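You operate a simulated robot arm through the tools that you are given. There is no shell and no other tool.

Carry out the task below with a simulated two-armed robot. There is one attempt and no reset: what you move stays moved.

Task
Fill the yellow bucket to its line and add two shots of cleaner.
Fine: swing the spout out first and back to the wall afterwards; press the green button twice. Where these are worked on the way, their far stop is far enough and under half their travel is too little: spout.
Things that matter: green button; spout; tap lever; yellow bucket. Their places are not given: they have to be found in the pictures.

Only the result counts: the job must be done as asked and must still hold three seconds after the hand-in. Knocking over, shifting, dropping, spilling or breaking anything else fails it.

Robot
Two 7-joint arms with fingered hands on one trunk that stands fixed in place. Base frame: the origin is at the foot of the trunk, x ahead of it, y to its left, z up; the work surface is at about z = 0.72. Readings come in m, rad, newtons and seconds.
The left shoulder is at [0.08, 0.241, 1.467], the right one opposite. With the tool pointing down near the work surface each hand reaches from about 0.1 to 0.94 m from the base axis, measured 20 degrees to its own side. Payload 4.9 kg a hand.
The TCP of each hand is the grasp point between the finger pads, 0.032 m short of the fingertips. In the tool frame z runs along the fingers and y along their closing line. The gripper opens to 0.2 m. The gripper's body begins 0.089 m behind the TCP. The gripper is a hand of 4 fingers: y runs from the thumb to the fingers, the wrist lies at [0, 0, -0.267] in the tool frame.
Orientation is that of the tool frame in the base frame, as [roll, pitch, yaw] about the fixed x, y, z axes, in that order (R = Rz(yaw) Ry(pitch) Rx(roll)). With the fingers straight down and closing along the base's y, the tool's x points along the base's -x, its y along +y and its z along -z.

Tools
- The arms move only by the tool apply_moves. It takes "left_plan", "right_plan" or both (then of equal length, played together; a hand with none holds still); each is text: rows parted by semicolons, each of 6 numbers parted by spaces: the shift along the tool's x, y, z in m, then the turn, a rotation vector about the tool's x, y, z in rad. In form: tx ty tz ax ay az; .... A call has 1 to 20 rows; each row is the pose to reach, as a shift and turn from the pose commanded when the call began, along the tool's axes at that moment. Rows are played at 5 a second. More than 0.05 m and 0.15 rad between two rows, and nothing of the call is played. A pose out of reach is approached as far as the arm can. The call stops where the force on the tool passes 90 N (or 10 N more than at its start, if that is more) or the arm is blocked; 0.2 s more then pass. In this call time passes only in rows, and 0.2 s behind the last. It gives the time, the measured TCP pose, the force on the tool (base axes), the opening and the grip force at its end, in the units of the frame above (readings bear some noise), with the torque about the TCP (base axes, N m) and any sound that the robot's microphone picked up, and new pictures: "pictures" is both (left out), scene, wrist or none (wrist: the cameras of the hands that moved).
- Cameras (640 x 400 px; columns grow to the right, rows downward): "scene" is now at [0.1094, 0.0314, 1.637]; the picture's right is [0.35, -0.94, 0.00], its down [-0.57, -0.21, -0.79] and it looks along [0.74, 0.28, -0.61] (base axes); focal length 336 px, centre (320, 200). "left" rides on the left gripper at [-0.069, -0.069, -0.116] in its tool frame; the picture's right is [0.71, -0.71, 0.00], its down [0.54, 0.54, -0.64] and it looks along [0.46, 0.45, 0.77] (tool axes); focal length 226 px, centre (320, 200). "right" rides on the right gripper at [0.069, -0.069, -0.116] in its tool frame; the picture's right is [0.71, 0.71, 0.00], its down [-0.54, 0.54, -0.64] and it looks along [-0.45, 0.45, 0.77] (tool axes); focal length 226 px, centre (320, 200).
- move_column(by): slides the trunk up (or, below 0, down) by that many m; the arms and the scene camera ride with it, the base frame stays. It gives what a move gives, with no picture.
- curl_fingers(finger1, finger2, finger3, thumb_bend, hand): sets how far each is bent, from 0 (flat) to 100 (curled in); at 30 the hand is open as for a grip, at 70 the pads meet at the TCP. One left out holds its place. A second passes; each finger stops where it meets its share of the squeeze, and holds until it gets a number again. It is the only way to open and close the hand. It gives what a move gives, with no picture; readings hold the bend of each and the force on the fingers (four entries, about 0 where the hand has none), thumb and palm.
- aim_head(pan, tilt): turns the head with the scene camera to pan (to the left, within 1.501 rad either way) and tilt (down, from -0.506 to 1.204), counted from straight ahead of the robot. It gives what a move gives, and a new picture of the scene camera.
- measure_at(camera, pixels): for up to 12 pixels [column, row] of the newest picture of that camera ("zoom" is the newest enlarged one), the place [x, y, z] in the base frame of the surface seen there, good to about 0.002 m. The clock stands still meanwhile.
- enlarge(camera, box): a new picture of the part [left, top, right, bottom] of that camera's present view, enlarged. The clock stands still meanwhile.
- close_job(): hands the job in; it is judged then, once.

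Unless the task says otherwise, let go and move clear before handing in.

The tools are called after "Request:" as a command line: name --argument value ..., lists and objects as JSON in quotes. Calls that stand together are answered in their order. apply_moves: Moves the arms, as the interface text tells. Its arguments: {"type":"object","properties":{"left_plan":{"type":"string"},"right_plan":{"type":"string"},"pictures":{"type":"string","enum":["both","scene","wrist","none"]}},"required":[]} The other tools are called the same way: move_column (by) slides the trunk up or down; curl_fingers (finger1, finger2, finger3, thumb_bend, hand) moves the fingers one by one; aim_head (pan, tilt) turns the head that bears the scene camera; measure_at (camera, pixels) gives the place of the surface under pixels of a picture; enlarge (camera, box) takes an enlarged picture of a part of a camera's view; close_job () hands the job in.

At the start:

```text
time_s: 0.0
left_tool_pos: [0.6827, 0.4414, 1.1839]
left_ee_rot: [3.141, 0.0, -3.14]
left_contact_force: [-0.4, 0.9, 0.2]
left_torque: [0.01, -0.01, 0.0]
left_width: 0.1998
left_grip_force: 0.1
left_shape: jaw
left_bend: [30.0, 30.0, 30.0, 30.0]
left_finger forces: [0.1, 0.0, 0.0, 0.1, 0.0, 0.0]
right_tool_pos: [0.782, -0.1162, 1.2546]
right_ee_rot: [3.141, -0.001, -3.142]
right_contact_force: [0.6, 0.2, -0.3]
right_torque: [-0.02, -0.02, 0.0]
right_width: 0.2001
right_grip_force: 0.1
right_shape: jaw
right_bend: [30.0, 30.0, 30.0, 30.0]
right_finger forces: [0.0, 0.0, 0.1, 0.1, 0.1, 0.1]
trunk travel left (down, up): [-0.375, 0.465]
head pan, tilt: [0.358, 0.66]
```

scene: 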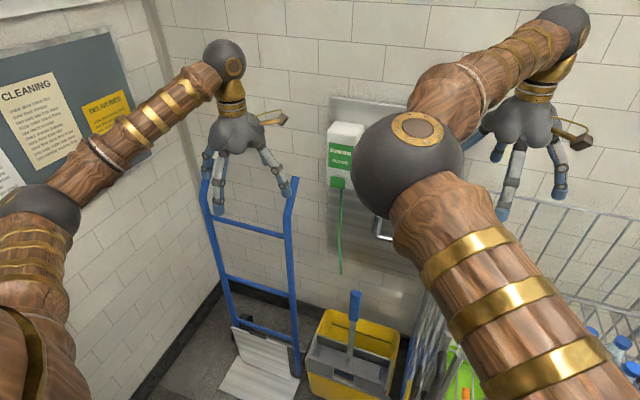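
right: 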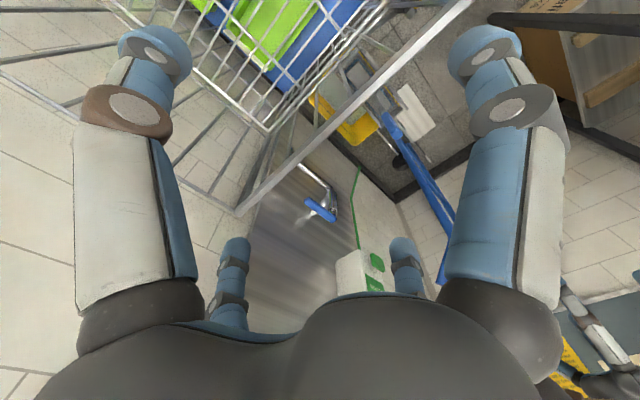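
left: 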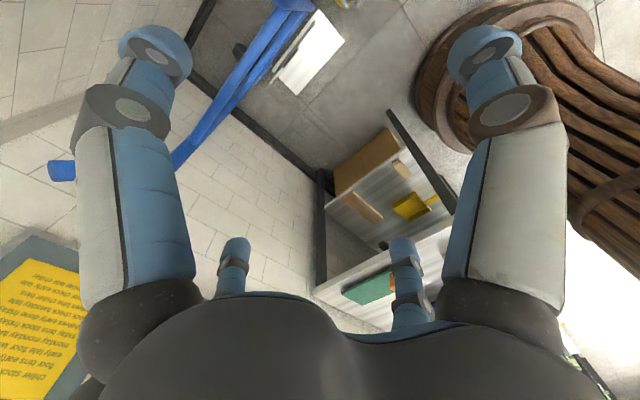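

The scene picture shows the dispenser with a green button near (338,182), a hose below it, the yellow bucket near (352,350), and a tap hidden behind the right arm near (383,228). I'll enlarge these areas before moving.

Request:
enlarge --camera "scene" --box '[280, 90, 440, 290]'

Request:
enlarge --camera "right" --box '[220, 80, 460, 300]'

Request:
measure_at --camera "scene" --pixels '[[338, 182], [345, 135], [332, 165], [341, 270], [383, 228], [352, 350], [320, 330], [395, 340], [345, 320], [400, 250], [340, 220], [330, 380]]'

Request:
measure_at --camera "right" --pixels '[[320, 209], [332, 212], [325, 190], [375, 262], [375, 285], [358, 200], [355, 130], [340, 110], [330, 200], [310, 203], [305, 170], [350, 265]]'

```text
2.00 times, centred on (360, 190) of scene
```

zoom: 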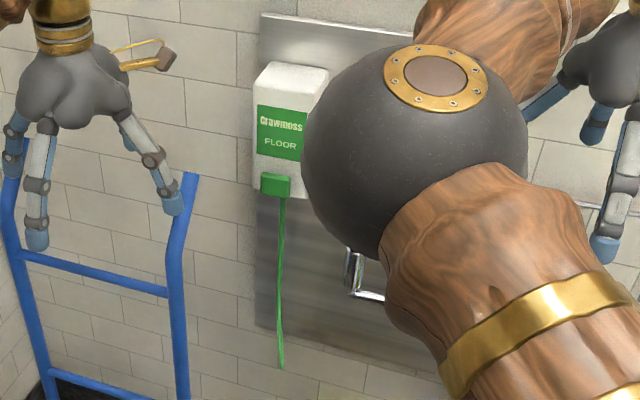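

```text
1.82 times, centred on (340, 190) of right
```

zoom: 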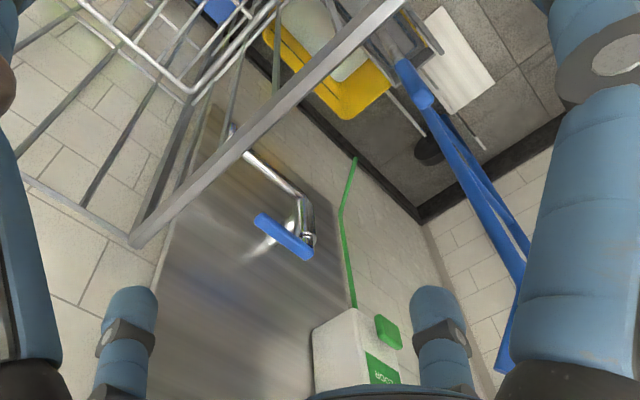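

```text
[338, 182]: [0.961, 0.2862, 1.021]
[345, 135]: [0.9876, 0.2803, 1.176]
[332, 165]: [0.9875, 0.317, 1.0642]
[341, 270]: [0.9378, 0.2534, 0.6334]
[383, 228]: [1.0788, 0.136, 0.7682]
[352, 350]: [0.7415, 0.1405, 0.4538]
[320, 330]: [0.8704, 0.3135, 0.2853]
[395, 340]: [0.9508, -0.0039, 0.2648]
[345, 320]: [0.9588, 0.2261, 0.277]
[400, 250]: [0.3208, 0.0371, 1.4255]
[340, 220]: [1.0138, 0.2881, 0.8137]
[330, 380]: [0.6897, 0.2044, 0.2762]
```

```text
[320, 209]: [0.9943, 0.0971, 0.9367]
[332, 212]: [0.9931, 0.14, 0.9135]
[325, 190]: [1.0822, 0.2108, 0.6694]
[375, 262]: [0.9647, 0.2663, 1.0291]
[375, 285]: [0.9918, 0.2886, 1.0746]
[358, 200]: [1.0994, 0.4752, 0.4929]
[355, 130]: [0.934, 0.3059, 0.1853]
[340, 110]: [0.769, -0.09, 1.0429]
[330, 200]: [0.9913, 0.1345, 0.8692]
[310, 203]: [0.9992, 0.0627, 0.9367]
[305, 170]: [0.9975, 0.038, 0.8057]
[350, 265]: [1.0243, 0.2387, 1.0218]
```

The tap lever is near (0.99,0.10–0.14,0.92), the button near (0.96,0.286,1.02), and the hose end near z 0.63 above the bucket. The right elbow blocks the tap, so I'll look to the right first to see what is around that arm before moving it.

Request:
aim_head --pan -0.3 --tilt 0.8

```text
time_s: 1.0
left_tool_pos: [0.6822, 0.4422, 1.183]
left_ee_rot: [-3.141, -0.001, 3.141]
left_contact_force: [0.1, -0.2, 1.2]
left_torque: [0.01, 0.01, 0.0]
left_width: 0.1999
left_grip_force: 0.1
left_shape: jaw
left_bend: [30.0, 30.0, 30.0, 30.0]
left_finger forces: [0.1, 0.1, 0.0, 0.0, 0.1, 0.1]
right_tool_pos: [0.7816, -0.1152, 1.255]
right_ee_rot: [-3.141, 0.001, -3.14]
right_contact_force: [0.3, 0.1, -0.8]
right_torque: [0.03, 0.02, 0.01]
right_width: 0.2001
right_grip_force: 0.0
right_shape: jaw
right_bend: [30.0, 30.0, 30.0, 30.0]
right_finger forces: [0.0, 0.0, 0.0, 0.0, 0.0, 0.1]
trunk travel left (down, up): [-0.375, 0.465]
head pan, tilt: [-0.3, 0.799]
```

scene: 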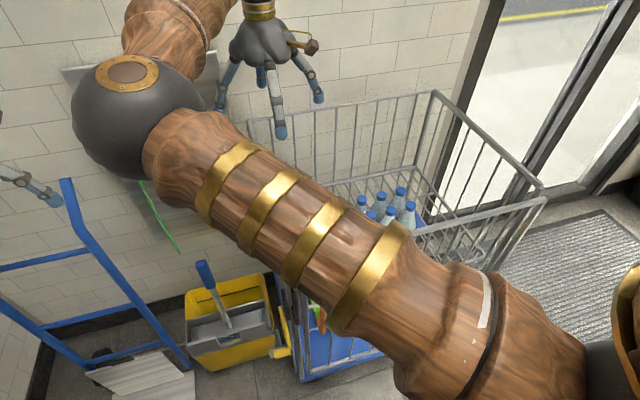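

The right upper arm crosses the view, with its elbow at (130,110), and the cart to its right has a top rim near z 1.04. I'll move the right hand back, right and slightly up, well above the cart, to clear the view.

Request:
apply_moves --right_plan "0 0 -0.04 0 0 0; 0.02 -0.04 -0.05 0 0 0; 0.04 -0.08 -0.05 0 0 0; 0.06 -0.12 -0.05 0 0 0; 0.08 -0.16 -0.05 0 0 0; 0.1 -0.2 -0.05 0 0 0; 0.12 -0.24 -0.05 0 0 0; 0.14 -0.28 -0.05 0 0 0; 0.16 -0.32 -0.05 0 0 0; 0.18 -0.36 -0.05 0 0 0" --pictures "both"

```text
time_s: 3.2
left_tool_pos: [0.6822, 0.4399, 1.1847]
left_ee_rot: [3.138, -0.002, -3.14]
left_contact_force: [0.0, -0.1, 0.2]
left_torque: [0.02, 0.03, -0.01]
left_width: 0.2
left_grip_force: 0.0
left_shape: jaw
left_bend: [30.0, 30.0, 30.0, 30.0]
left_finger forces: [0.1, 0.1, 0.0, 0.1, 0.0, 0.0]
right_tool_pos: [0.6018, -0.4796, 1.3031]
right_ee_rot: [3.139, -0.001, -3.139]
right_contact_force: [-0.5, -0.8, 0.1]
right_torque: [0.08, 0.04, -0.04]
right_width: 0.2001
right_grip_force: 0.0
right_shape: jaw
right_bend: [30.0, 30.0, 30.0, 30.0]
right_finger forces: [0.0, 0.0, 0.0, 0.0, 0.0, 0.0]
trunk travel left (down, up): [-0.375, 0.465]
head pan, tilt: [-0.3, 0.799]
```

scene: 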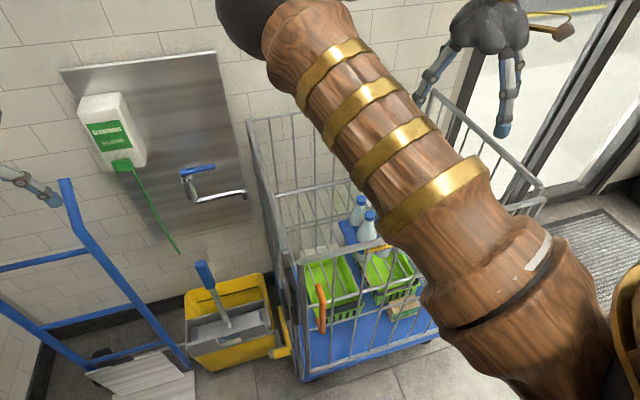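
right: 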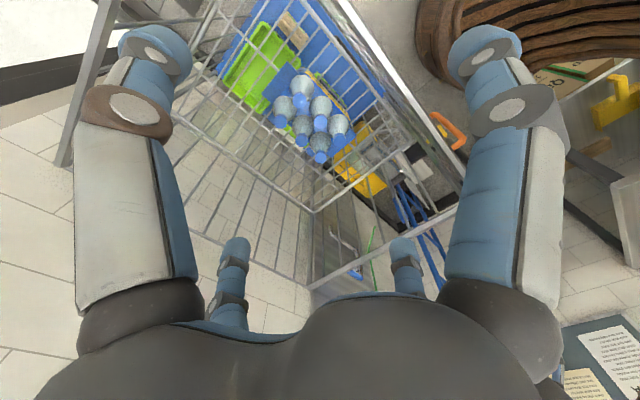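

The view of the tap and dispenser is now clear at (160,180). I'll turn the head so they are near the middle of the picture.

Request:
aim_head --pan 0.15 --tilt 0.75

```text
time_s: 4.1
left_tool_pos: [0.6819, 0.4421, 1.1836]
left_ee_rot: [-3.141, -0.002, -3.139]
left_contact_force: [0.4, -0.9, -0.7]
left_torque: [0.03, -0.02, -0.03]
left_width: 0.2
left_grip_force: 0.1
left_shape: jaw
left_bend: [30.0, 30.0, 30.0, 30.0]
left_finger forces: [0.0, 0.0, 0.0, 0.0, 0.1, 0.0]
right_tool_pos: [0.6028, -0.4761, 1.3047]
right_ee_rot: [3.141, 0.0, 3.141]
right_contact_force: [0.5, -0.7, -0.1]
right_torque: [-0.03, -0.01, 0.03]
right_width: 0.1999
right_grip_force: 0.0
right_shape: jaw
right_bend: [30.0, 30.0, 30.0, 30.0]
right_finger forces: [0.0, 0.1, 0.0, 0.1, 0.1, 0.2]
trunk travel left (down, up): [-0.375, 0.465]
head pan, tilt: [0.15, 0.75]
```

scene: 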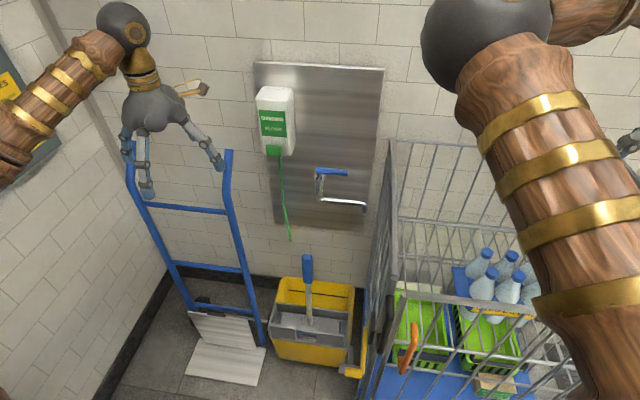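

Request:
enlarge --camera "scene" --box '[240, 70, 400, 220]'

Request:
measure_at --camera "scene" --pixels '[[320, 173], [333, 172], [345, 172], [319, 182], [321, 193], [323, 199], [335, 203], [350, 204], [364, 207], [274, 150], [290, 239], [330, 230]]'

Request:
measure_at --camera "scene" --pixels '[[280, 280], [350, 290], [275, 340], [348, 350], [307, 262], [309, 300], [320, 290], [390, 150], [375, 300], [360, 350], [350, 372], [228, 160]]'

```text
2.67 times, centred on (320, 145) of scene
```

zoom: 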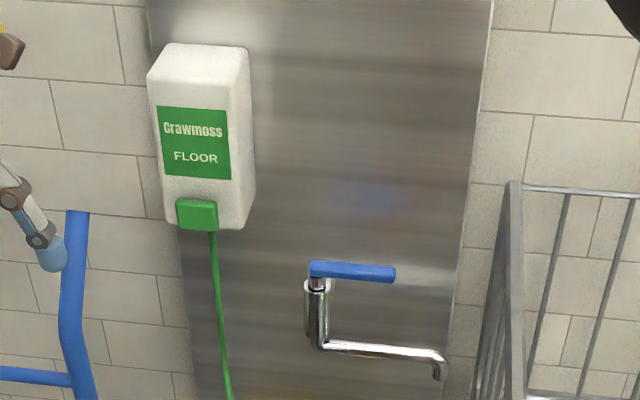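

```text
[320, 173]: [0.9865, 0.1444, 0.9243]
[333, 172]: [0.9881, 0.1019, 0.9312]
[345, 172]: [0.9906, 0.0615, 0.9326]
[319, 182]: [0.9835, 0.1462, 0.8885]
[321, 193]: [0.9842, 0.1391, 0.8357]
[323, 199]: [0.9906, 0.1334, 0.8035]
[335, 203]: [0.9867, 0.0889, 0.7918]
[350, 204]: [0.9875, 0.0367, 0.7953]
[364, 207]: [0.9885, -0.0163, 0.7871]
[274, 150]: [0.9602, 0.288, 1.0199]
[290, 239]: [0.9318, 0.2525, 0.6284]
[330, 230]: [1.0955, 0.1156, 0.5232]
```

```text
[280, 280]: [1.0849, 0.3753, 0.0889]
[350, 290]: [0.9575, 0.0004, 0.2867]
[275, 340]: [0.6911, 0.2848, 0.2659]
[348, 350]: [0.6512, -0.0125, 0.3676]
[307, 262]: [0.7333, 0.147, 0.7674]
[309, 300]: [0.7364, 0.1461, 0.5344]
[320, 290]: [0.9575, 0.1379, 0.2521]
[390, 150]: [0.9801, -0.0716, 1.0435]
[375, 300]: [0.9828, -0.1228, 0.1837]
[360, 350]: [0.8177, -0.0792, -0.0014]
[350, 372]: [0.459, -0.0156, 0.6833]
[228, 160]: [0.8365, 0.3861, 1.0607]
```

The tap stands at about (0.985,0.14) with the lever on top and the spout below pointing to −y along the wall, its end near (0.988,−0.016,0.787). I'll look closer at the bucket, the left hand and the cart's near edge.

Request:
enlarge --camera "scene" --box '[250, 240, 390, 390]'

Request:
enlarge --camera "scene" --box '[90, 40, 250, 220]'

Request:
measure_at --camera "scene" --pixels '[[388, 200], [385, 250], [375, 290], [362, 330], [358, 390], [394, 143], [391, 180], [470, 148], [393, 280], [380, 395], [364, 372], [395, 215]]'

Request:
enlarge --camera "scene" --box '[300, 150, 380, 220]'

```text
2.67 times, centred on (320, 315) of scene
```

zoom: 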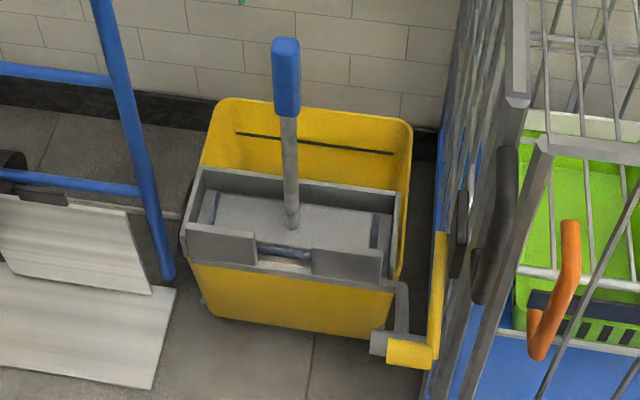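

```text
2.22 times, centred on (170, 130) of scene
```

zoom: 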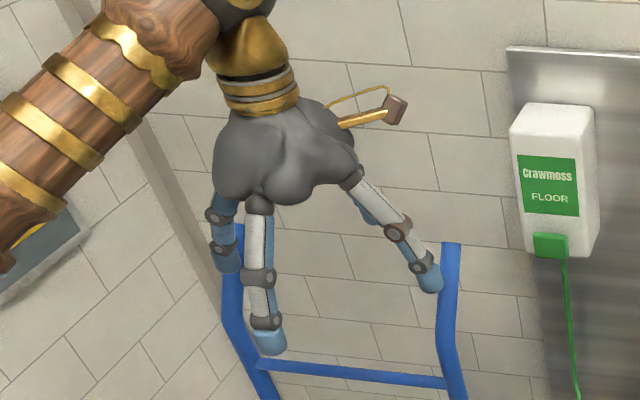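

```text
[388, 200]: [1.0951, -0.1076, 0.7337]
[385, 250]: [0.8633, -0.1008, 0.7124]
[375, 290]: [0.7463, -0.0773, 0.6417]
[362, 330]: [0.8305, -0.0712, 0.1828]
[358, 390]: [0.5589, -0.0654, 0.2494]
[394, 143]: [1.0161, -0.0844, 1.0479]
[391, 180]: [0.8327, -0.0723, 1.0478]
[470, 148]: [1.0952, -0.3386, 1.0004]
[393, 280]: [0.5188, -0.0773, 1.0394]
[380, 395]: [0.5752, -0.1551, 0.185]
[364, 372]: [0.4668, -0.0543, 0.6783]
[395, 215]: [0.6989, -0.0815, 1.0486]
```

```text
5.71 times, centred on (340, 185) of scene
```

zoom: 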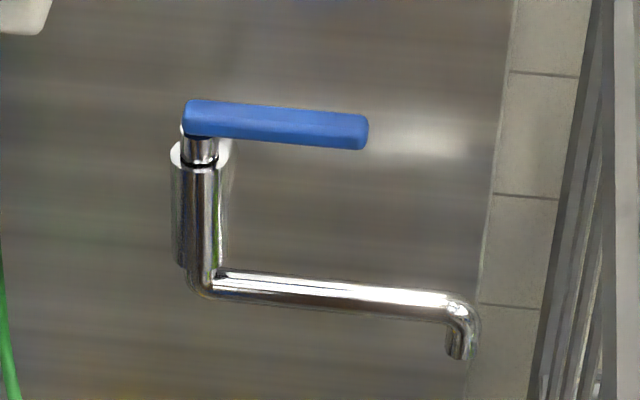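

The bucket's black fill line shows on its inner back wall at zoom (235–395,133–153), and the cart's near side is at y≈−0.07 to −0.10 with its top at z 1.048. I'll measure the line, the hand's digit tips and the lever and spout geometry.

Request:
measure_at --camera "zoom" --pixels '[[205, 115], [350, 130], [360, 118], [195, 225], [190, 160], [200, 150], [300, 295], [450, 310], [462, 355], [455, 300], [215, 100], [215, 135]]'

Request:
measure_at --camera "scene" --pixels '[[303, 288], [320, 290], [345, 298], [297, 279], [352, 288], [302, 282], [147, 192], [128, 156], [218, 166], [204, 137], [310, 278], [357, 362]]'

```text
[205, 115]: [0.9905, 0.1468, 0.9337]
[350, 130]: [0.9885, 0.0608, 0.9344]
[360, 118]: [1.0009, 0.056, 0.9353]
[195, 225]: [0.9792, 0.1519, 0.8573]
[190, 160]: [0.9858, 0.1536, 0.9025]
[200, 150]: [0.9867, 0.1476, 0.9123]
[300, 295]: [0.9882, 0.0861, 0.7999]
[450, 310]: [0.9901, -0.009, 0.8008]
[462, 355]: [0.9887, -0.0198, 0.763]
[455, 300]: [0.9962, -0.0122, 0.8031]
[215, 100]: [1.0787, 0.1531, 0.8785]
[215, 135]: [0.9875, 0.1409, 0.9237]
```

```text
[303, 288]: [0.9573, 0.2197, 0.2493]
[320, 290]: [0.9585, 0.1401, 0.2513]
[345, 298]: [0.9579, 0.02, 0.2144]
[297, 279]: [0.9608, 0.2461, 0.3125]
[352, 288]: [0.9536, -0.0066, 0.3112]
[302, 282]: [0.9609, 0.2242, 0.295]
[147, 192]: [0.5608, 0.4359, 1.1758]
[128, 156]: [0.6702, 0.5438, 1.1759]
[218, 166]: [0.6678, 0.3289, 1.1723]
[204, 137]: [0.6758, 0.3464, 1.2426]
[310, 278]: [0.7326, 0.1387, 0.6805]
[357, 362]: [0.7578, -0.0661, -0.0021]
```

The spout tube's centre is about (0.997, y, 0.792) and the tap axis about (0.997,0.145). The lever is at z≈0.93 and the fill line at z≈0.25. I'll grip the spout from the front with a slight downward tilt, so first I'm tilting the left hand forward in free space.

Request:
apply_moves --left_plan "-0.0017 -0.0133 0.0083 0 -0.1018 0; -0.0033 -0.0267 0.0167 0 -0.2036 0; -0.005 -0.04 0.025 0 -0.3054 0; -0.0067 -0.0533 0.0333 0 -0.4073 0; -0.0083 -0.0667 0.0417 0 -0.5091 0; -0.01 -0.08 0.05 0 -0.6109 0; -0.0117 -0.0933 0.0583 0 -0.7127 0; -0.0133 -0.1067 0.0667 0 -0.8145 0; -0.015 -0.12 0.075 0 -0.9163 0; -0.0167 -0.1333 0.0833 0 -1.0181 0; -0.0183 -0.1467 0.0917 0 -1.12 0; -0.02 -0.16 0.1 0 -1.2217 0" --pictures "both"

```text
time_s: 6.7
left_tool_pos: [0.7013, 0.2795, 1.0841]
left_ee_rot: [3.136, 1.223, 3.138]
left_contact_force: [-0.7, -0.7, 0.4]
left_torque: [-0.02, -0.01, -0.01]
left_width: 0.1999
left_grip_force: 0.0
left_shape: jaw
left_bend: [30.0, 30.0, 30.0, 30.0]
left_finger forces: [0.0, 0.0, 0.0, 0.0, 0.1, 0.1]
right_tool_pos: [0.6009, -0.4768, 1.305]
right_ee_rot: [3.141, 0.0, -3.142]
right_contact_force: [-0.7, -0.7, 0.0]
right_torque: [0.02, 0.02, -0.04]
right_width: 0.1998
right_grip_force: 0.0
right_shape: jaw
right_bend: [30.0, 30.0, 30.0, 30.0]
right_finger forces: [0.0, 0.1, 0.0, 0.0, 0.0, 0.1]
trunk travel left (down, up): [-0.375, 0.465]
head pan, tilt: [0.15, 0.75]
```

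scene: 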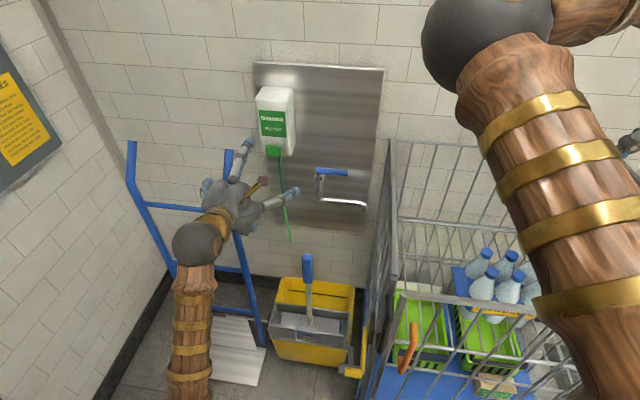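
left: 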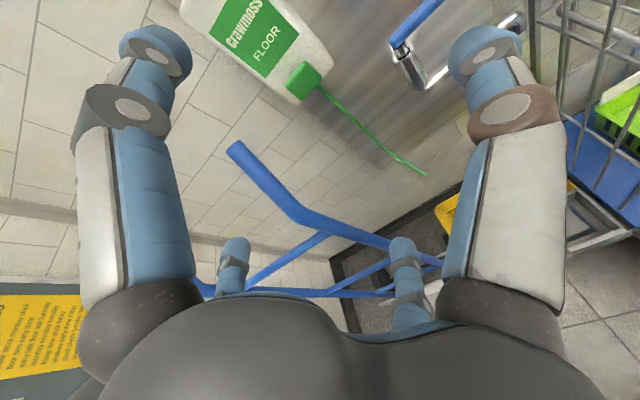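

The hand is now tilted to 20° below horizontal and clear of everything. Next I'll roll it 45° so two digits sit above and two below the spout, and partly close the fingers.

Request:
apply_moves --left_plan "0 0 0 0 0 -0.1309; 0 0 0 0 0 -0.2618; 0 0 0 0 0 -0.3927; 0 0 0 0 0 -0.5236; 0 0 0 0 0 -0.6545; 0 0 0 0 0 -0.7854" --pictures "none"

Request:
curl_fingers --hand "left" --finger1 50 --finger2 50 --finger3 50 --thumb_bend 50

Request:
enlarge --camera "left" --box '[0, 0, 640, 400]'

Request:
enlarge --camera "scene" --box '[160, 120, 320, 260]'

```text
time_s: 8.1
left_tool_pos: [0.7019, 0.2807, 1.0832]
left_ee_rot: [-2.045, 0.725, -1.898]
left_contact_force: [-0.4, 0.4, -0.3]
left_torque: [0.04, -0.01, 0.01]
left_width: 0.1999
left_grip_force: 0.0
left_shape: jaw
left_bend: [30.0, 30.0, 30.0, 30.0]
left_finger forces: [0.1, 0.1, 0.1, 0.0, 0.0, 0.1]
right_tool_pos: [0.6028, -0.4759, 1.304]
right_ee_rot: [-3.14, 0.0, 3.141]
right_contact_force: [-0.4, -0.2, 0.9]
right_torque: [-0.01, 0.01, 0.0]
right_width: 0.1999
right_grip_force: 0.1
right_shape: jaw
right_bend: [30.0, 30.0, 30.0, 30.0]
right_finger forces: [0.0, 0.0, 0.1, 0.0, 0.1, 0.0]
trunk travel left (down, up): [-0.375, 0.465]
head pan, tilt: [0.15, 0.75]
```

```text
time_s: 9.1
left_tool_pos: [0.7026, 0.2818, 1.0836]
left_ee_rot: [-2.048, 0.726, -1.902]
left_contact_force: [0.0, -0.1, 0.3]
left_torque: [-0.01, 0.01, -0.02]
left_width: 0.0695
left_grip_force: 0.1
left_shape: fingers
left_bend: [50.0, 50.0, 50.0, 50.0]
left_finger forces: [0.1, 0.1, 0.1, 0.0, 0.0, 0.0]
right_tool_pos: [0.6017, -0.4769, 1.3032]
right_ee_rot: [3.141, 0.0, 3.141]
right_contact_force: [0.7, 0.8, 0.0]
right_torque: [-0.03, -0.01, 0.0]
right_width: 0.2001
right_grip_force: 0.0
right_shape: jaw
right_bend: [30.0, 30.0, 30.0, 30.0]
right_finger forces: [0.1, 0.1, 0.0, 0.0, 0.0, 0.1]
trunk travel left (down, up): [-0.375, 0.465]
head pan, tilt: [0.15, 0.75]
```

```text
1.00 times, centred on (320, 200) of left (not enlarged: the box is as wide or as high as the picture)
```

zoom: 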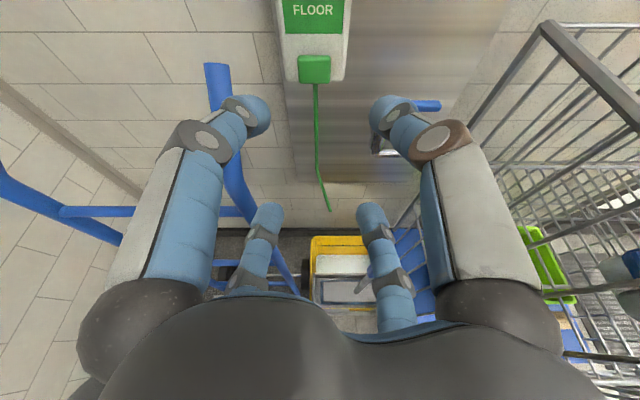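

```text
2.86 times, centred on (240, 190) of scene
```

zoom: 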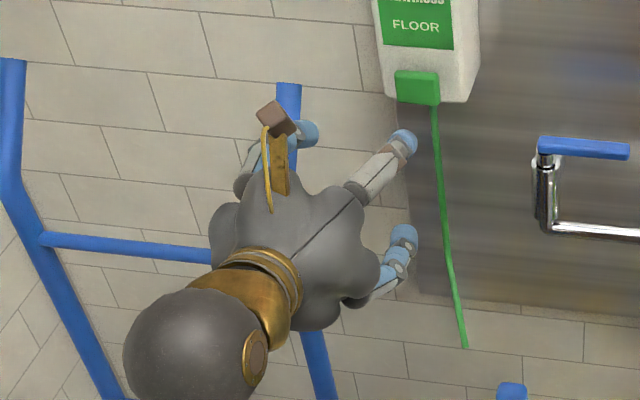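

At bend 50 the opening is 0.0695 m, so I'll use bend 42 for more room. Then I'll yaw the hand −20° and bring it to a spot about 0.14 m in front of the spout, staying above the wringer handle at (0.733,0.147).

Request:
curl_fingers --hand "left" --finger1 42 --finger2 42 --finger3 42 --thumb_bend 42

Request:
apply_moves --left_plan "0.0266 -0.0161 0.0201 0.0387 0.0387 0.0198; 0.0532 -0.0322 0.0402 0.0773 0.0773 0.0397; 0.0797 -0.0482 0.0602 0.116 0.116 0.0595; 0.1063 -0.0643 0.0803 0.1547 0.1547 0.0793; 0.1329 -0.0804 0.1004 0.1933 0.1933 0.0992; 0.1595 -0.0965 0.1205 0.232 0.232 0.119; 0.1805 -0.0826 0.1463 0.232 0.232 0.119; 0.2015 -0.0686 0.1721 0.232 0.232 0.119; 0.2224 -0.0547 0.1979 0.232 0.232 0.119; 0.2434 -0.0407 0.2237 0.232 0.232 0.119; 0.2644 -0.0268 0.2495 0.232 0.232 0.119" --pictures "both"

```text
time_s: 10.1
left_tool_pos: [0.7019, 0.2809, 1.0829]
left_ee_rot: [-2.048, 0.724, -1.901]
left_contact_force: [-0.4, -0.2, 0.2]
left_torque: [0.02, 0.03, 0.03]
left_width: 0.0976
left_grip_force: 0.0
left_shape: fingers
left_bend: [42.0, 42.0, 42.0, 42.0]
left_finger forces: [0.1, 0.0, 0.0, 0.1, 0.0, 0.0]
right_tool_pos: [0.6022, -0.4775, 1.3031]
right_ee_rot: [-3.141, 0.001, -3.142]
right_contact_force: [0.6, 0.3, 0.3]
right_torque: [0.0, 0.03, -0.01]
right_width: 0.1998
right_grip_force: 0.1
right_shape: jaw
right_bend: [30.0, 30.0, 30.0, 30.0]
right_finger forces: [0.0, 0.0, 0.1, 0.0, 0.0, 0.0]
trunk travel left (down, up): [-0.375, 0.465]
head pan, tilt: [0.15, 0.75]
```

```text
time_s: 12.5
left_tool_pos: [0.8797, 0.0737, 0.8385]
left_ee_rot: [-2.047, 0.727, -2.25]
left_contact_force: [-1.0, -0.1, -0.5]
left_torque: [-0.03, -0.03, 0.02]
left_width: 0.098
left_grip_force: 0.1
left_shape: fingers
left_bend: [42.0, 42.0, 42.0, 42.0]
left_finger forces: [0.1, 0.1, 0.0, 0.1, 0.1, 0.2]
right_tool_pos: [0.6028, -0.4771, 1.3034]
right_ee_rot: [3.14, -0.001, 3.141]
right_contact_force: [0.3, 0.8, -0.6]
right_torque: [0.01, 0.02, 0.0]
right_width: 0.1997
right_grip_force: 0.1
right_shape: jaw
right_bend: [30.0, 30.0, 30.0, 30.0]
right_finger forces: [0.1, 0.1, 0.1, 0.0, 0.0, 0.1]
trunk travel left (down, up): [-0.375, 0.465]
head pan, tilt: [0.15, 0.75]
```

scene: 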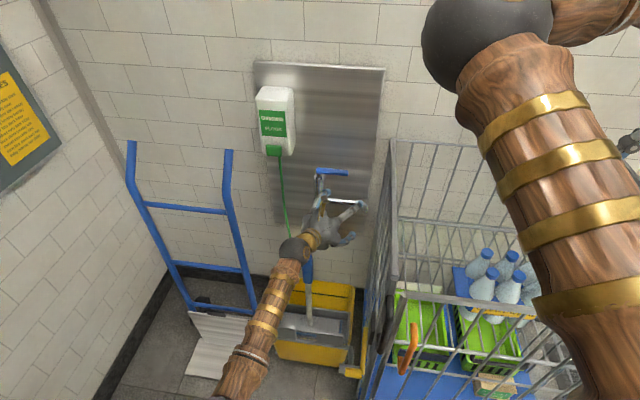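
left: 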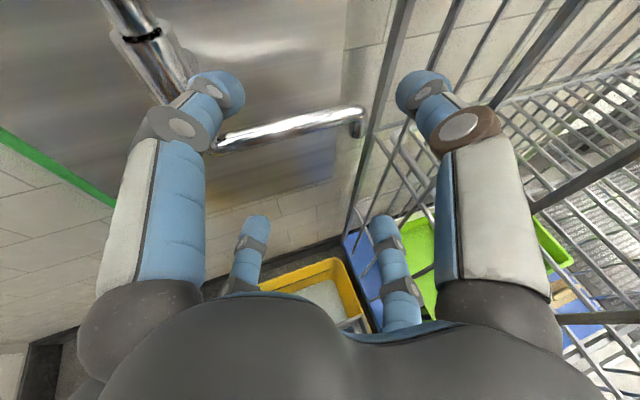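

The spout shows in the left camera between (215,140) and (355,120), ahead of the digits. I'll measure the tips and the spout from here.

Request:
measure_at --camera "left" --pixels '[[290, 128], [330, 118], [345, 115], [357, 132], [240, 138], [225, 90], [415, 85], [253, 222], [382, 222], [150, 35], [455, 125], [185, 120]]'

Request:
enlarge --camera "scene" --box '[270, 150, 400, 260]'

```text
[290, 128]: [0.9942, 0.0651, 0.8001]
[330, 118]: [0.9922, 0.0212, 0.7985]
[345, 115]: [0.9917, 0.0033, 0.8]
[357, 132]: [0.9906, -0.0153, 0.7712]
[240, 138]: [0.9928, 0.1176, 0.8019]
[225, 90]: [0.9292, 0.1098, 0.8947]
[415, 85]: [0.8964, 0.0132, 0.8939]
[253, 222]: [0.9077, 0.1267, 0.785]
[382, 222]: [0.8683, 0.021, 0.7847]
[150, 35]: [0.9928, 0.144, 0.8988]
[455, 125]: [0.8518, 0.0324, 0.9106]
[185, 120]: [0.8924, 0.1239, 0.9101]
```

```text
3.64 times, centred on (335, 205) of scene
```

zoom: 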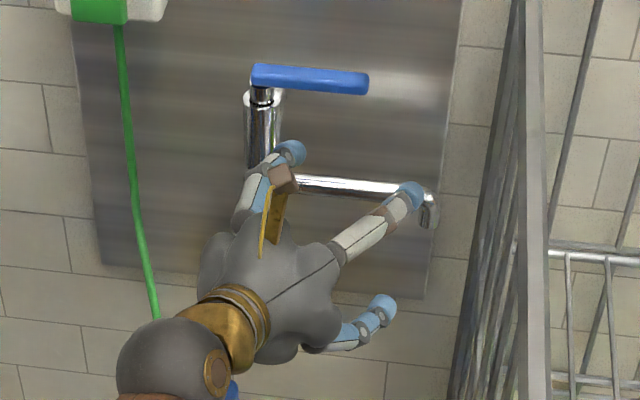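

The upper tips are at z≈0.89 and the lower ones at z≈0.785, and they will straddle the tube at z 0.792 after a move of (0.125,−0.032,−0.047). I'll go straight in along the tool axis.

Request:
apply_moves --left_plan "-0.0019 0.0018 0.0273 0 0 0; -0.0038 0.0036 0.0547 0 0 0; -0.0056 0.0054 0.082 0 0 0; -0.0075 0.0072 0.1094 0 0 0; -0.0094 0.009 0.1367 0 0 0" --pictures "both"

Request:
enlarge --camera "scene" --box '[270, 150, 400, 260]'

```text
time_s: 13.7
left_tool_pos: [1.0049, 0.0443, 0.7933]
left_ee_rot: [-2.046, 0.726, -2.25]
left_contact_force: [-0.5, -0.7, 0.0]
left_torque: [-0.04, -0.05, 0.03]
left_width: 0.0969
left_grip_force: 0.3
left_shape: fingers
left_bend: [42.0, 42.0, 42.0, 42.0]
left_finger forces: [0.6, 0.0, 0.0, 0.0, 0.0, 0.0]
right_tool_pos: [0.6025, -0.4775, 1.3038]
right_ee_rot: [-3.141, 0.0, -3.14]
right_contact_force: [-0.5, -0.1, 0.5]
right_torque: [0.01, 0.0, 0.03]
right_width: 0.1998
right_grip_force: 0.1
right_shape: jaw
right_bend: [30.0, 30.0, 30.0, 30.0]
right_finger forces: [0.0, 0.1, 0.0, 0.0, 0.0, 0.1]
trunk travel left (down, up): [-0.375, 0.465]
head pan, tilt: [0.15, 0.75]
```

scene: 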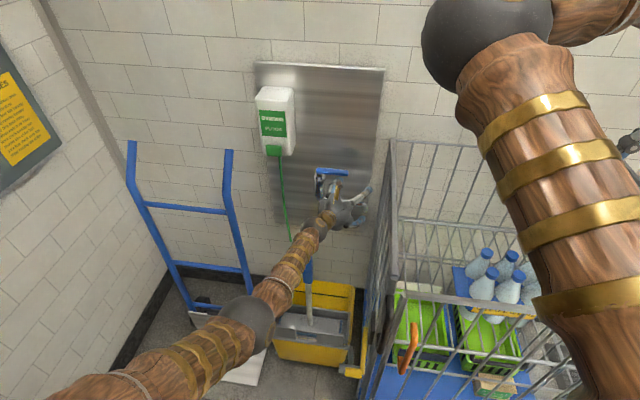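
left: 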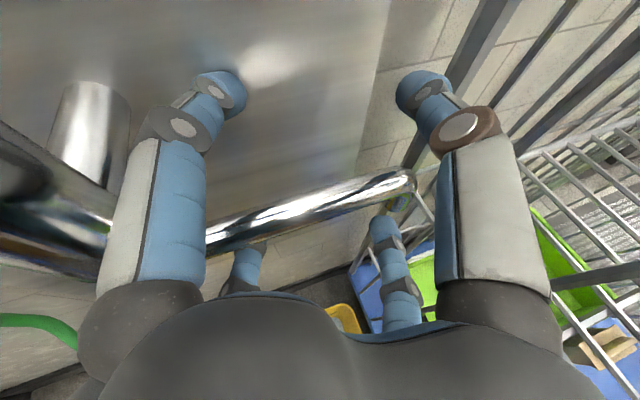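

```text
3.64 times, centred on (335, 205) of scene
```

zoom: 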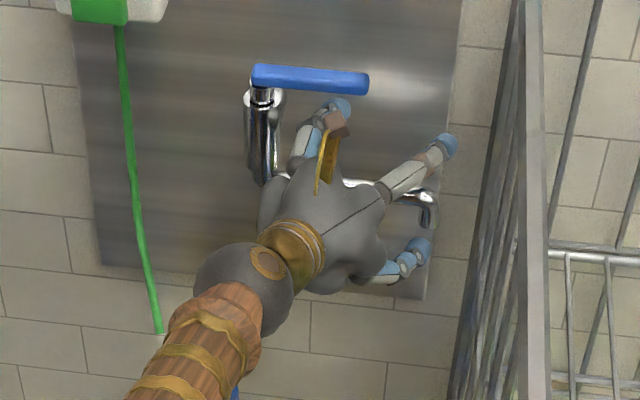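

The tube now passes between the upper and lower digits through (310,212), close to the TCP at the image centre. I'll close the digits around it.

Request:
curl_fingers --hand "left" --finger1 64 --finger2 64 --finger3 64 --thumb_bend 64

Request:
enlarge --camera "left" --box '[160, 60, 480, 300]'

```text
time_s: 14.7
left_tool_pos: [1.004, 0.0452, 0.7938]
left_ee_rot: [-2.047, 0.727, -2.248]
left_contact_force: [0.1, 0.0, -0.2]
left_torque: [0.04, 0.03, 0.04]
left_width: 0.0192
left_grip_force: 0.0
left_shape: fingers
left_bend: [64.0, 64.0, 64.0, 64.0]
left_finger forces: [0.0, 0.0, 0.1, 0.0, 0.0, 0.0]
right_tool_pos: [0.6025, -0.4762, 1.3044]
right_ee_rot: [-3.141, -0.001, -3.141]
right_contact_force: [0.0, 0.8, -0.2]
right_torque: [-0.01, 0.03, -0.05]
right_width: 0.1999
right_grip_force: 0.1
right_shape: jaw
right_bend: [30.0, 30.0, 30.0, 30.0]
right_finger forces: [0.0, 0.0, 0.0, 0.0, 0.0, 0.0]
trunk travel left (down, up): [-0.375, 0.465]
head pan, tilt: [0.15, 0.75]
```

```text
1.67 times, centred on (320, 180) of left
```

zoom: 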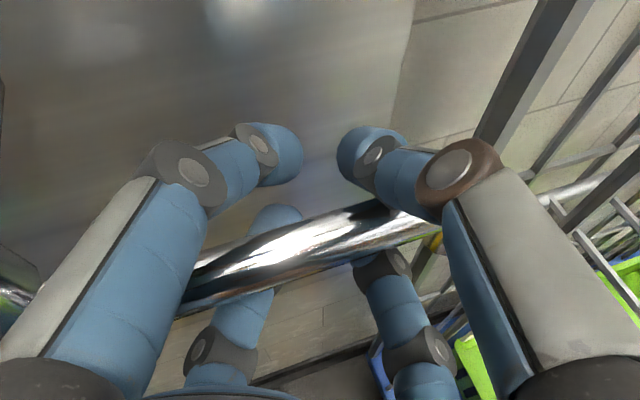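

The digits cage the tube with their tips behind it and no contact force. Before pulling along the arc I'll check the hand truck's right post and the hose, since the wrist will move towards them.

Request:
measure_at --camera "scene" --pixels '[[228, 165], [226, 190], [233, 215], [240, 245], [247, 275], [258, 320], [278, 165], [281, 190], [285, 215], [289, 238], [200, 208], [307, 280]]'

```text
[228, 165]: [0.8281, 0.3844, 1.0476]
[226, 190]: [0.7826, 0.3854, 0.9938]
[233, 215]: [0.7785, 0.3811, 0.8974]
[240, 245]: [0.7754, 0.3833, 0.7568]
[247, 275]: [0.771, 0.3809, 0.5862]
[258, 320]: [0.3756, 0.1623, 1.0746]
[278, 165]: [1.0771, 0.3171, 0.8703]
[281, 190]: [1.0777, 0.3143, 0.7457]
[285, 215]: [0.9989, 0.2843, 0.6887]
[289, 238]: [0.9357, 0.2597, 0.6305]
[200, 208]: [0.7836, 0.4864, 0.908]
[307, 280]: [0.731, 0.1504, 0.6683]
```

The hand truck's post is at (0.78,0.383), so the final yaw must stay modest. I'll pull the spout along its arc through about 45°, turning the hand 20° with it.

Request:
apply_moves --left_plan "0.0042 -0.0003 -0.0077 0.0258 0.0258 0.0133; 0.008 0 -0.0155 0.0516 0.0516 0.0265; 0.0113 0.0008 -0.0236 0.0774 0.0774 0.0398; 0.0141 0.0022 -0.0317 0.1032 0.1032 0.053; 0.0164 0.0042 -0.04 0.129 0.129 0.0663; 0.0181 0.0067 -0.0482 0.1547 0.1547 0.0796; 0.0193 0.0097 -0.0563 0.1805 0.1805 0.0928; 0.0199 0.0132 -0.0643 0.2063 0.2063 0.1061; 0.02 0.0172 -0.0721 0.232 0.232 0.1193" --pictures "both"

Request:
enlarge --camera "scene" --box '[270, 150, 400, 260]'

```text
time_s: 16.7
left_tool_pos: [0.9303, 0.0702, 0.7926]
left_ee_rot: [-2.047, 0.728, -2.597]
left_contact_force: [-0.2, -1.5, 1.3]
left_torque: [-0.02, 0.01, -0.02]
left_width: 0.0202
left_grip_force: 0.9
left_shape: fingers
left_bend: [64.0, 64.0, 64.0, 64.0]
left_finger forces: [0.0, 0.0, 0.1, 0.0, 1.1, 0.1]
right_tool_pos: [0.6029, -0.4767, 1.3038]
right_ee_rot: [3.141, 0.001, -3.14]
right_contact_force: [0.1, 0.1, 0.2]
right_torque: [-0.04, -0.02, -0.03]
right_width: 0.1999
right_grip_force: 0.2
right_shape: jaw
right_bend: [30.0, 30.0, 30.0, 30.0]
right_finger forces: [0.0, 0.0, 0.0, 0.0, 0.0, 0.0]
trunk travel left (down, up): [-0.375, 0.465]
head pan, tilt: [0.15, 0.75]
```

scene: 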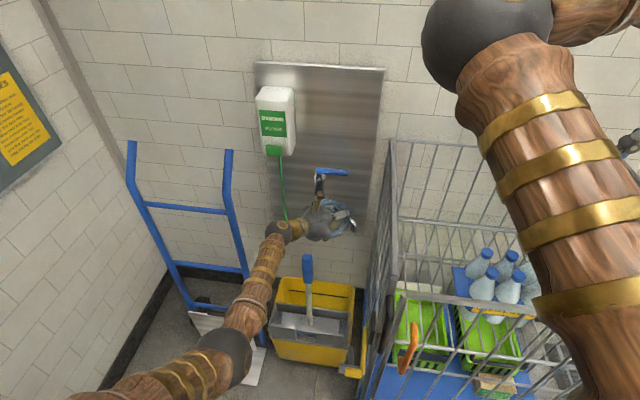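
left: 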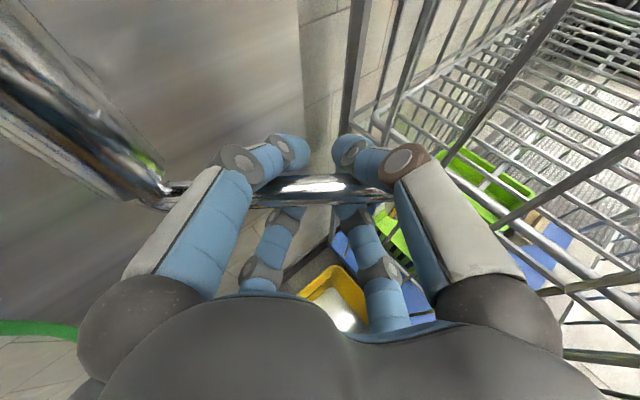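

```text
3.64 times, centred on (335, 205) of scene
```

zoom: 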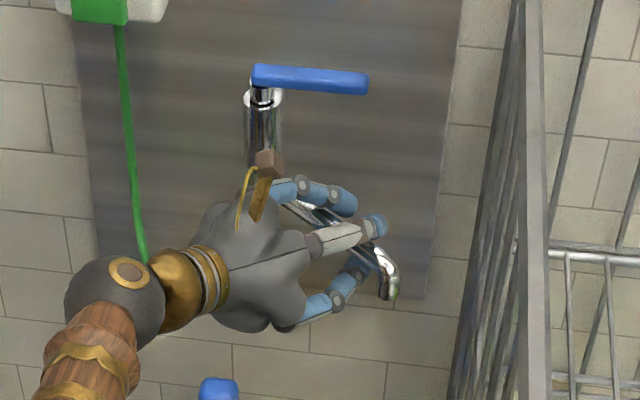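

The spout followed the hand to roughly 45° with almost no force. I'll keep pulling towards about 75° with the yaw held, letting the grip slide a little inward.

Request:
apply_moves --left_plan "0 0.0041 -0.0079 0 0 0; -0.0011 0.0089 -0.0151 0 0 0; -0.0027 0.014 -0.0217 0 0 0; -0.0049 0.0193 -0.0278 0 0 0; -0.0076 0.0246 -0.0331 0 0 0; -0.0106 0.0299 -0.0377 0 0 0" --pictures "both"

Request:
enlarge --camera "scene" --box '[270, 150, 400, 260]'

```text
time_s: 18.1
left_tool_pos: [0.9182, 0.1154, 0.7925]
left_ee_rot: [-2.046, 0.726, -2.597]
left_contact_force: [-0.8, -2.1, 1.7]
left_torque: [0.01, -0.04, -0.06]
left_width: 0.0173
left_grip_force: 0.9
left_shape: fingers
left_bend: [64.0, 64.0, 64.0, 64.0]
left_finger forces: [2.2, 0.1, 0.0, 0.1, 0.1, 0.0]
right_tool_pos: [0.6024, -0.4765, 1.3043]
right_ee_rot: [-3.141, 0.001, -3.141]
right_contact_force: [-0.1, -0.2, -0.2]
right_torque: [0.01, -0.01, -0.04]
right_width: 0.1999
right_grip_force: 0.0
right_shape: jaw
right_bend: [30.0, 30.0, 30.0, 30.0]
right_finger forces: [0.1, 0.1, 0.0, 0.0, 0.1, 0.0]
trunk travel left (down, up): [-0.375, 0.465]
head pan, tilt: [0.15, 0.75]
```

scene: 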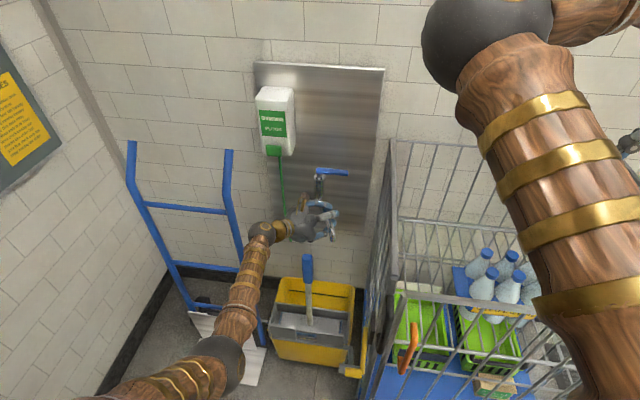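
left: 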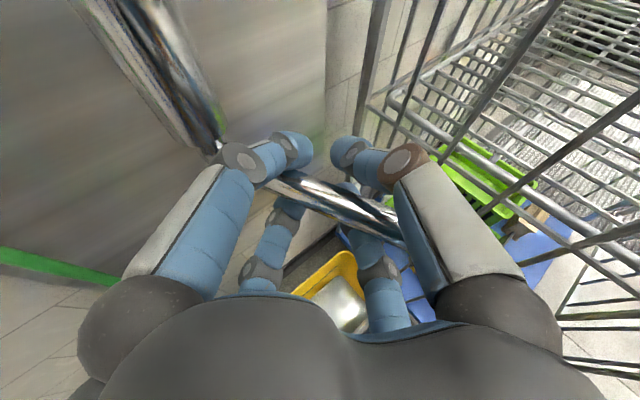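

```text
3.64 times, centred on (335, 205) of scene
```

zoom: 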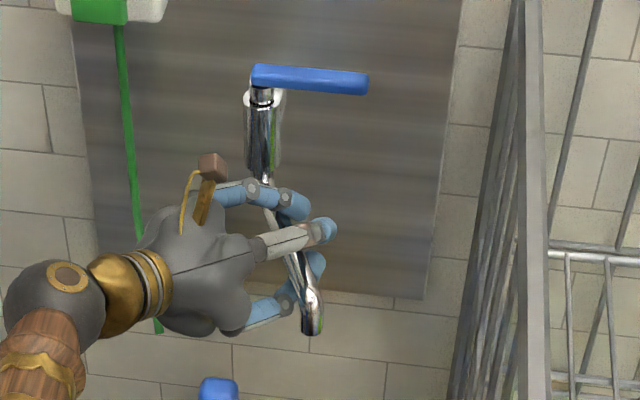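

The spout is now well out, with its nozzle at zoom (312,320). I'll measure the spout line to find its angle.

Request:
measure_at --camera "zoom" --pixels '[[312, 325], [310, 296], [296, 262], [270, 215], [262, 150], [265, 75], [360, 85]]'

```text
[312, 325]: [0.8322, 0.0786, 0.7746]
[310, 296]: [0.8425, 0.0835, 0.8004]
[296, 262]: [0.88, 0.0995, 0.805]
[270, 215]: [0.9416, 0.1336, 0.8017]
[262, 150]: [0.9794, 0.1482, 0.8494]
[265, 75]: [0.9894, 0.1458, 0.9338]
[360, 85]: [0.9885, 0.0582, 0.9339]
```

The spout is at about 68° from the wall. I'll pull another 4 cm to the left in small steps, watching for the stop.

Request:
apply_moves --left_plan "-0.0037 0.0069 -0.0062 -0.0145 -0.0145 -0.0075; -0.0075 0.0138 -0.0125 -0.029 -0.029 -0.015; -0.0112 0.0207 -0.0187 -0.0435 -0.0435 -0.0225; -0.0149 0.0276 -0.0249 -0.058 -0.058 -0.03" --pictures "both"

Request:
enlarge --camera "scene" --box '[270, 150, 400, 260]'

```text
time_s: 19.1
left_tool_pos: [0.9183, 0.156, 0.7942]
left_ee_rot: [-2.044, 0.728, -2.51]
left_contact_force: [1.0, -4.8, 3.6]
left_torque: [0.02, -0.18, -0.33]
left_width: 0.0114
left_grip_force: 4.3
left_shape: fingers
left_bend: [64.0, 64.0, 64.0, 64.0]
left_finger forces: [6.1, 0.1, 2.1, 0.0, 0.1, 0.1]
right_tool_pos: [0.6021, -0.4764, 1.3051]
right_ee_rot: [3.141, -0.001, -3.14]
right_contact_force: [0.3, -0.6, -0.3]
right_torque: [-0.02, 0.02, 0.0]
right_width: 0.2
right_grip_force: 0.1
right_shape: jaw
right_bend: [30.0, 30.0, 30.0, 30.0]
right_finger forces: [0.0, 0.0, 0.0, 0.0, 0.0, 0.0]
trunk travel left (down, up): [-0.375, 0.465]
head pan, tilt: [0.15, 0.75]
```

scene: 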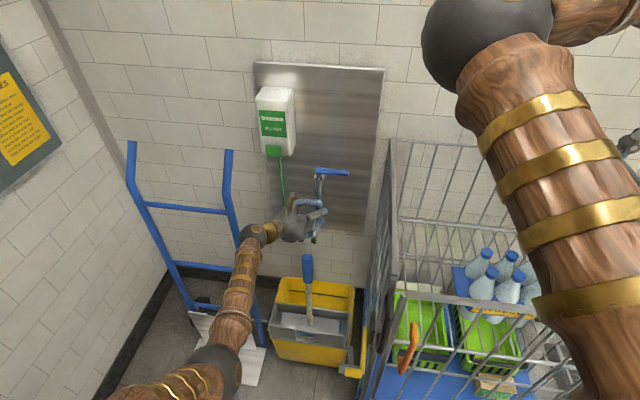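
left: 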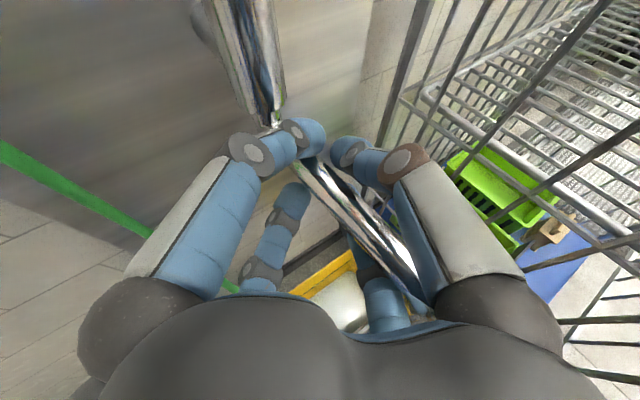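

```text
3.64 times, centred on (335, 205) of scene
```

zoom: 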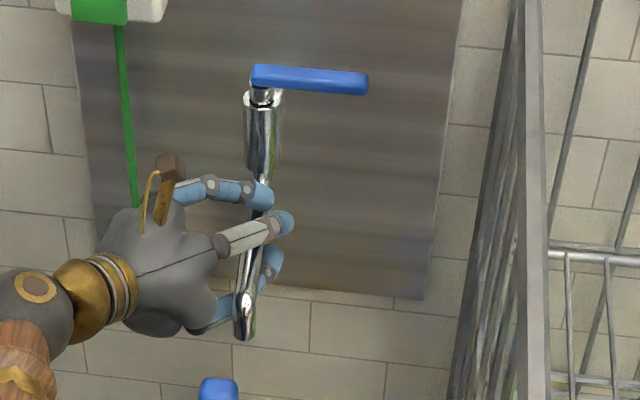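

Request:
measure_at --camera "zoom" --pixels '[[245, 330], [247, 298], [250, 265], [258, 190], [262, 150], [185, 250], [110, 280], [130, 175]]'

Request:
enlarge --camera "scene" --box '[260, 240, 380, 380]'

```text
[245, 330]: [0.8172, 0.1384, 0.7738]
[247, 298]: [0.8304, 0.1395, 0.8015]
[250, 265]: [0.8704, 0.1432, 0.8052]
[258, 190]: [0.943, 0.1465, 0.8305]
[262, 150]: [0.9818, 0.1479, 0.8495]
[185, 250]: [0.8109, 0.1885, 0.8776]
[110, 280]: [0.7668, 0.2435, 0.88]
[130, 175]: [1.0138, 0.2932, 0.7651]
```

```text
2.86 times, centred on (320, 310) of scene
```

zoom: 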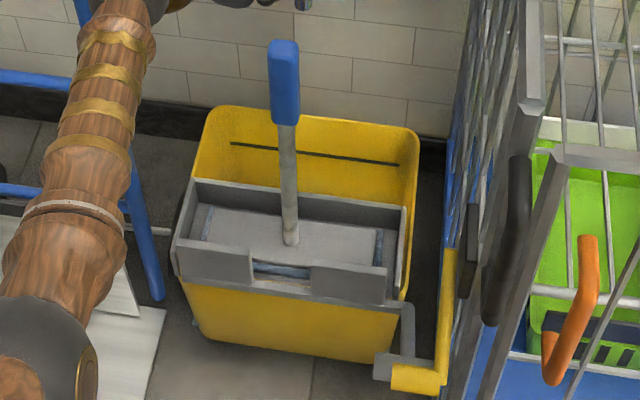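

The nozzle is now at about (0.83,0.139), so the spout is roughly 88° out and above the bucket. I'll open the digits in two stages so the nozzle isn't caught.

Request:
curl_fingers --hand "left" --finger1 52 --finger2 52 --finger3 52 --thumb_bend 52

Request:
enlarge --camera "left" --box '[160, 60, 480, 360]'

Request:
enlarge --camera "scene" --box '[270, 170, 370, 260]'

```text
time_s: 20.1
left_tool_pos: [0.9187, 0.1549, 0.7935]
left_ee_rot: [-2.048, 0.727, -2.512]
left_contact_force: [-1.5, 0.8, -1.8]
left_torque: [-0.02, 0.05, 0.0]
left_width: 0.0597
left_grip_force: 1.1
left_shape: fingers
left_bend: [53.0, 52.0, 52.0, 52.0]
left_finger forces: [2.2, 0.1, 0.0, 0.0, 0.0, 0.0]
right_tool_pos: [0.6027, -0.4781, 1.3043]
right_ee_rot: [-3.141, 0.001, 3.141]
right_contact_force: [0.3, -0.9, -0.1]
right_torque: [0.0, -0.02, 0.03]
right_width: 0.2
right_grip_force: 0.1
right_shape: jaw
right_bend: [30.0, 30.0, 30.0, 30.0]
right_finger forces: [0.0, 0.0, 0.1, 0.0, 0.0, 0.0]
trunk travel left (down, up): [-0.375, 0.465]
head pan, tilt: [0.15, 0.75]
```

```text
1.33 times, centred on (320, 210) of left
```

zoom: 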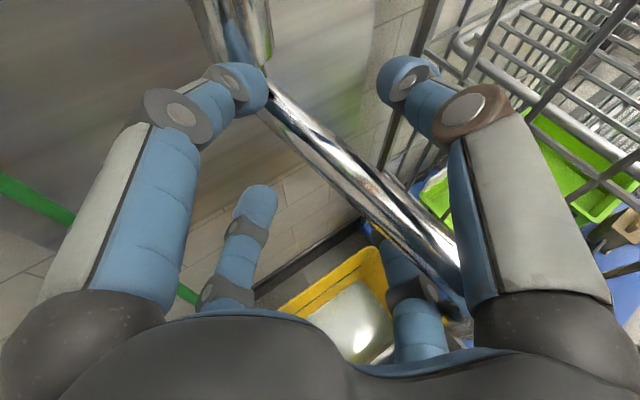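

```text
4.44 times, centred on (320, 215) of scene
```

zoom: 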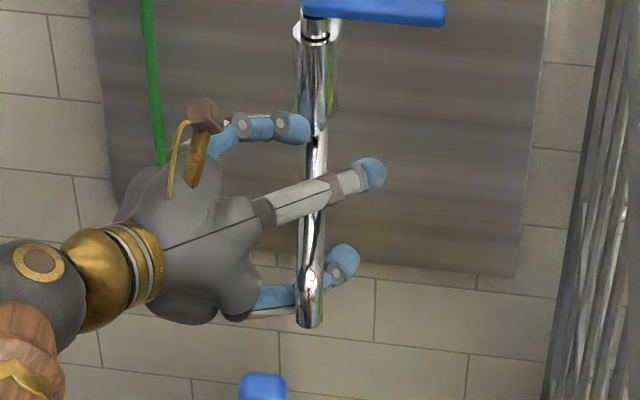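

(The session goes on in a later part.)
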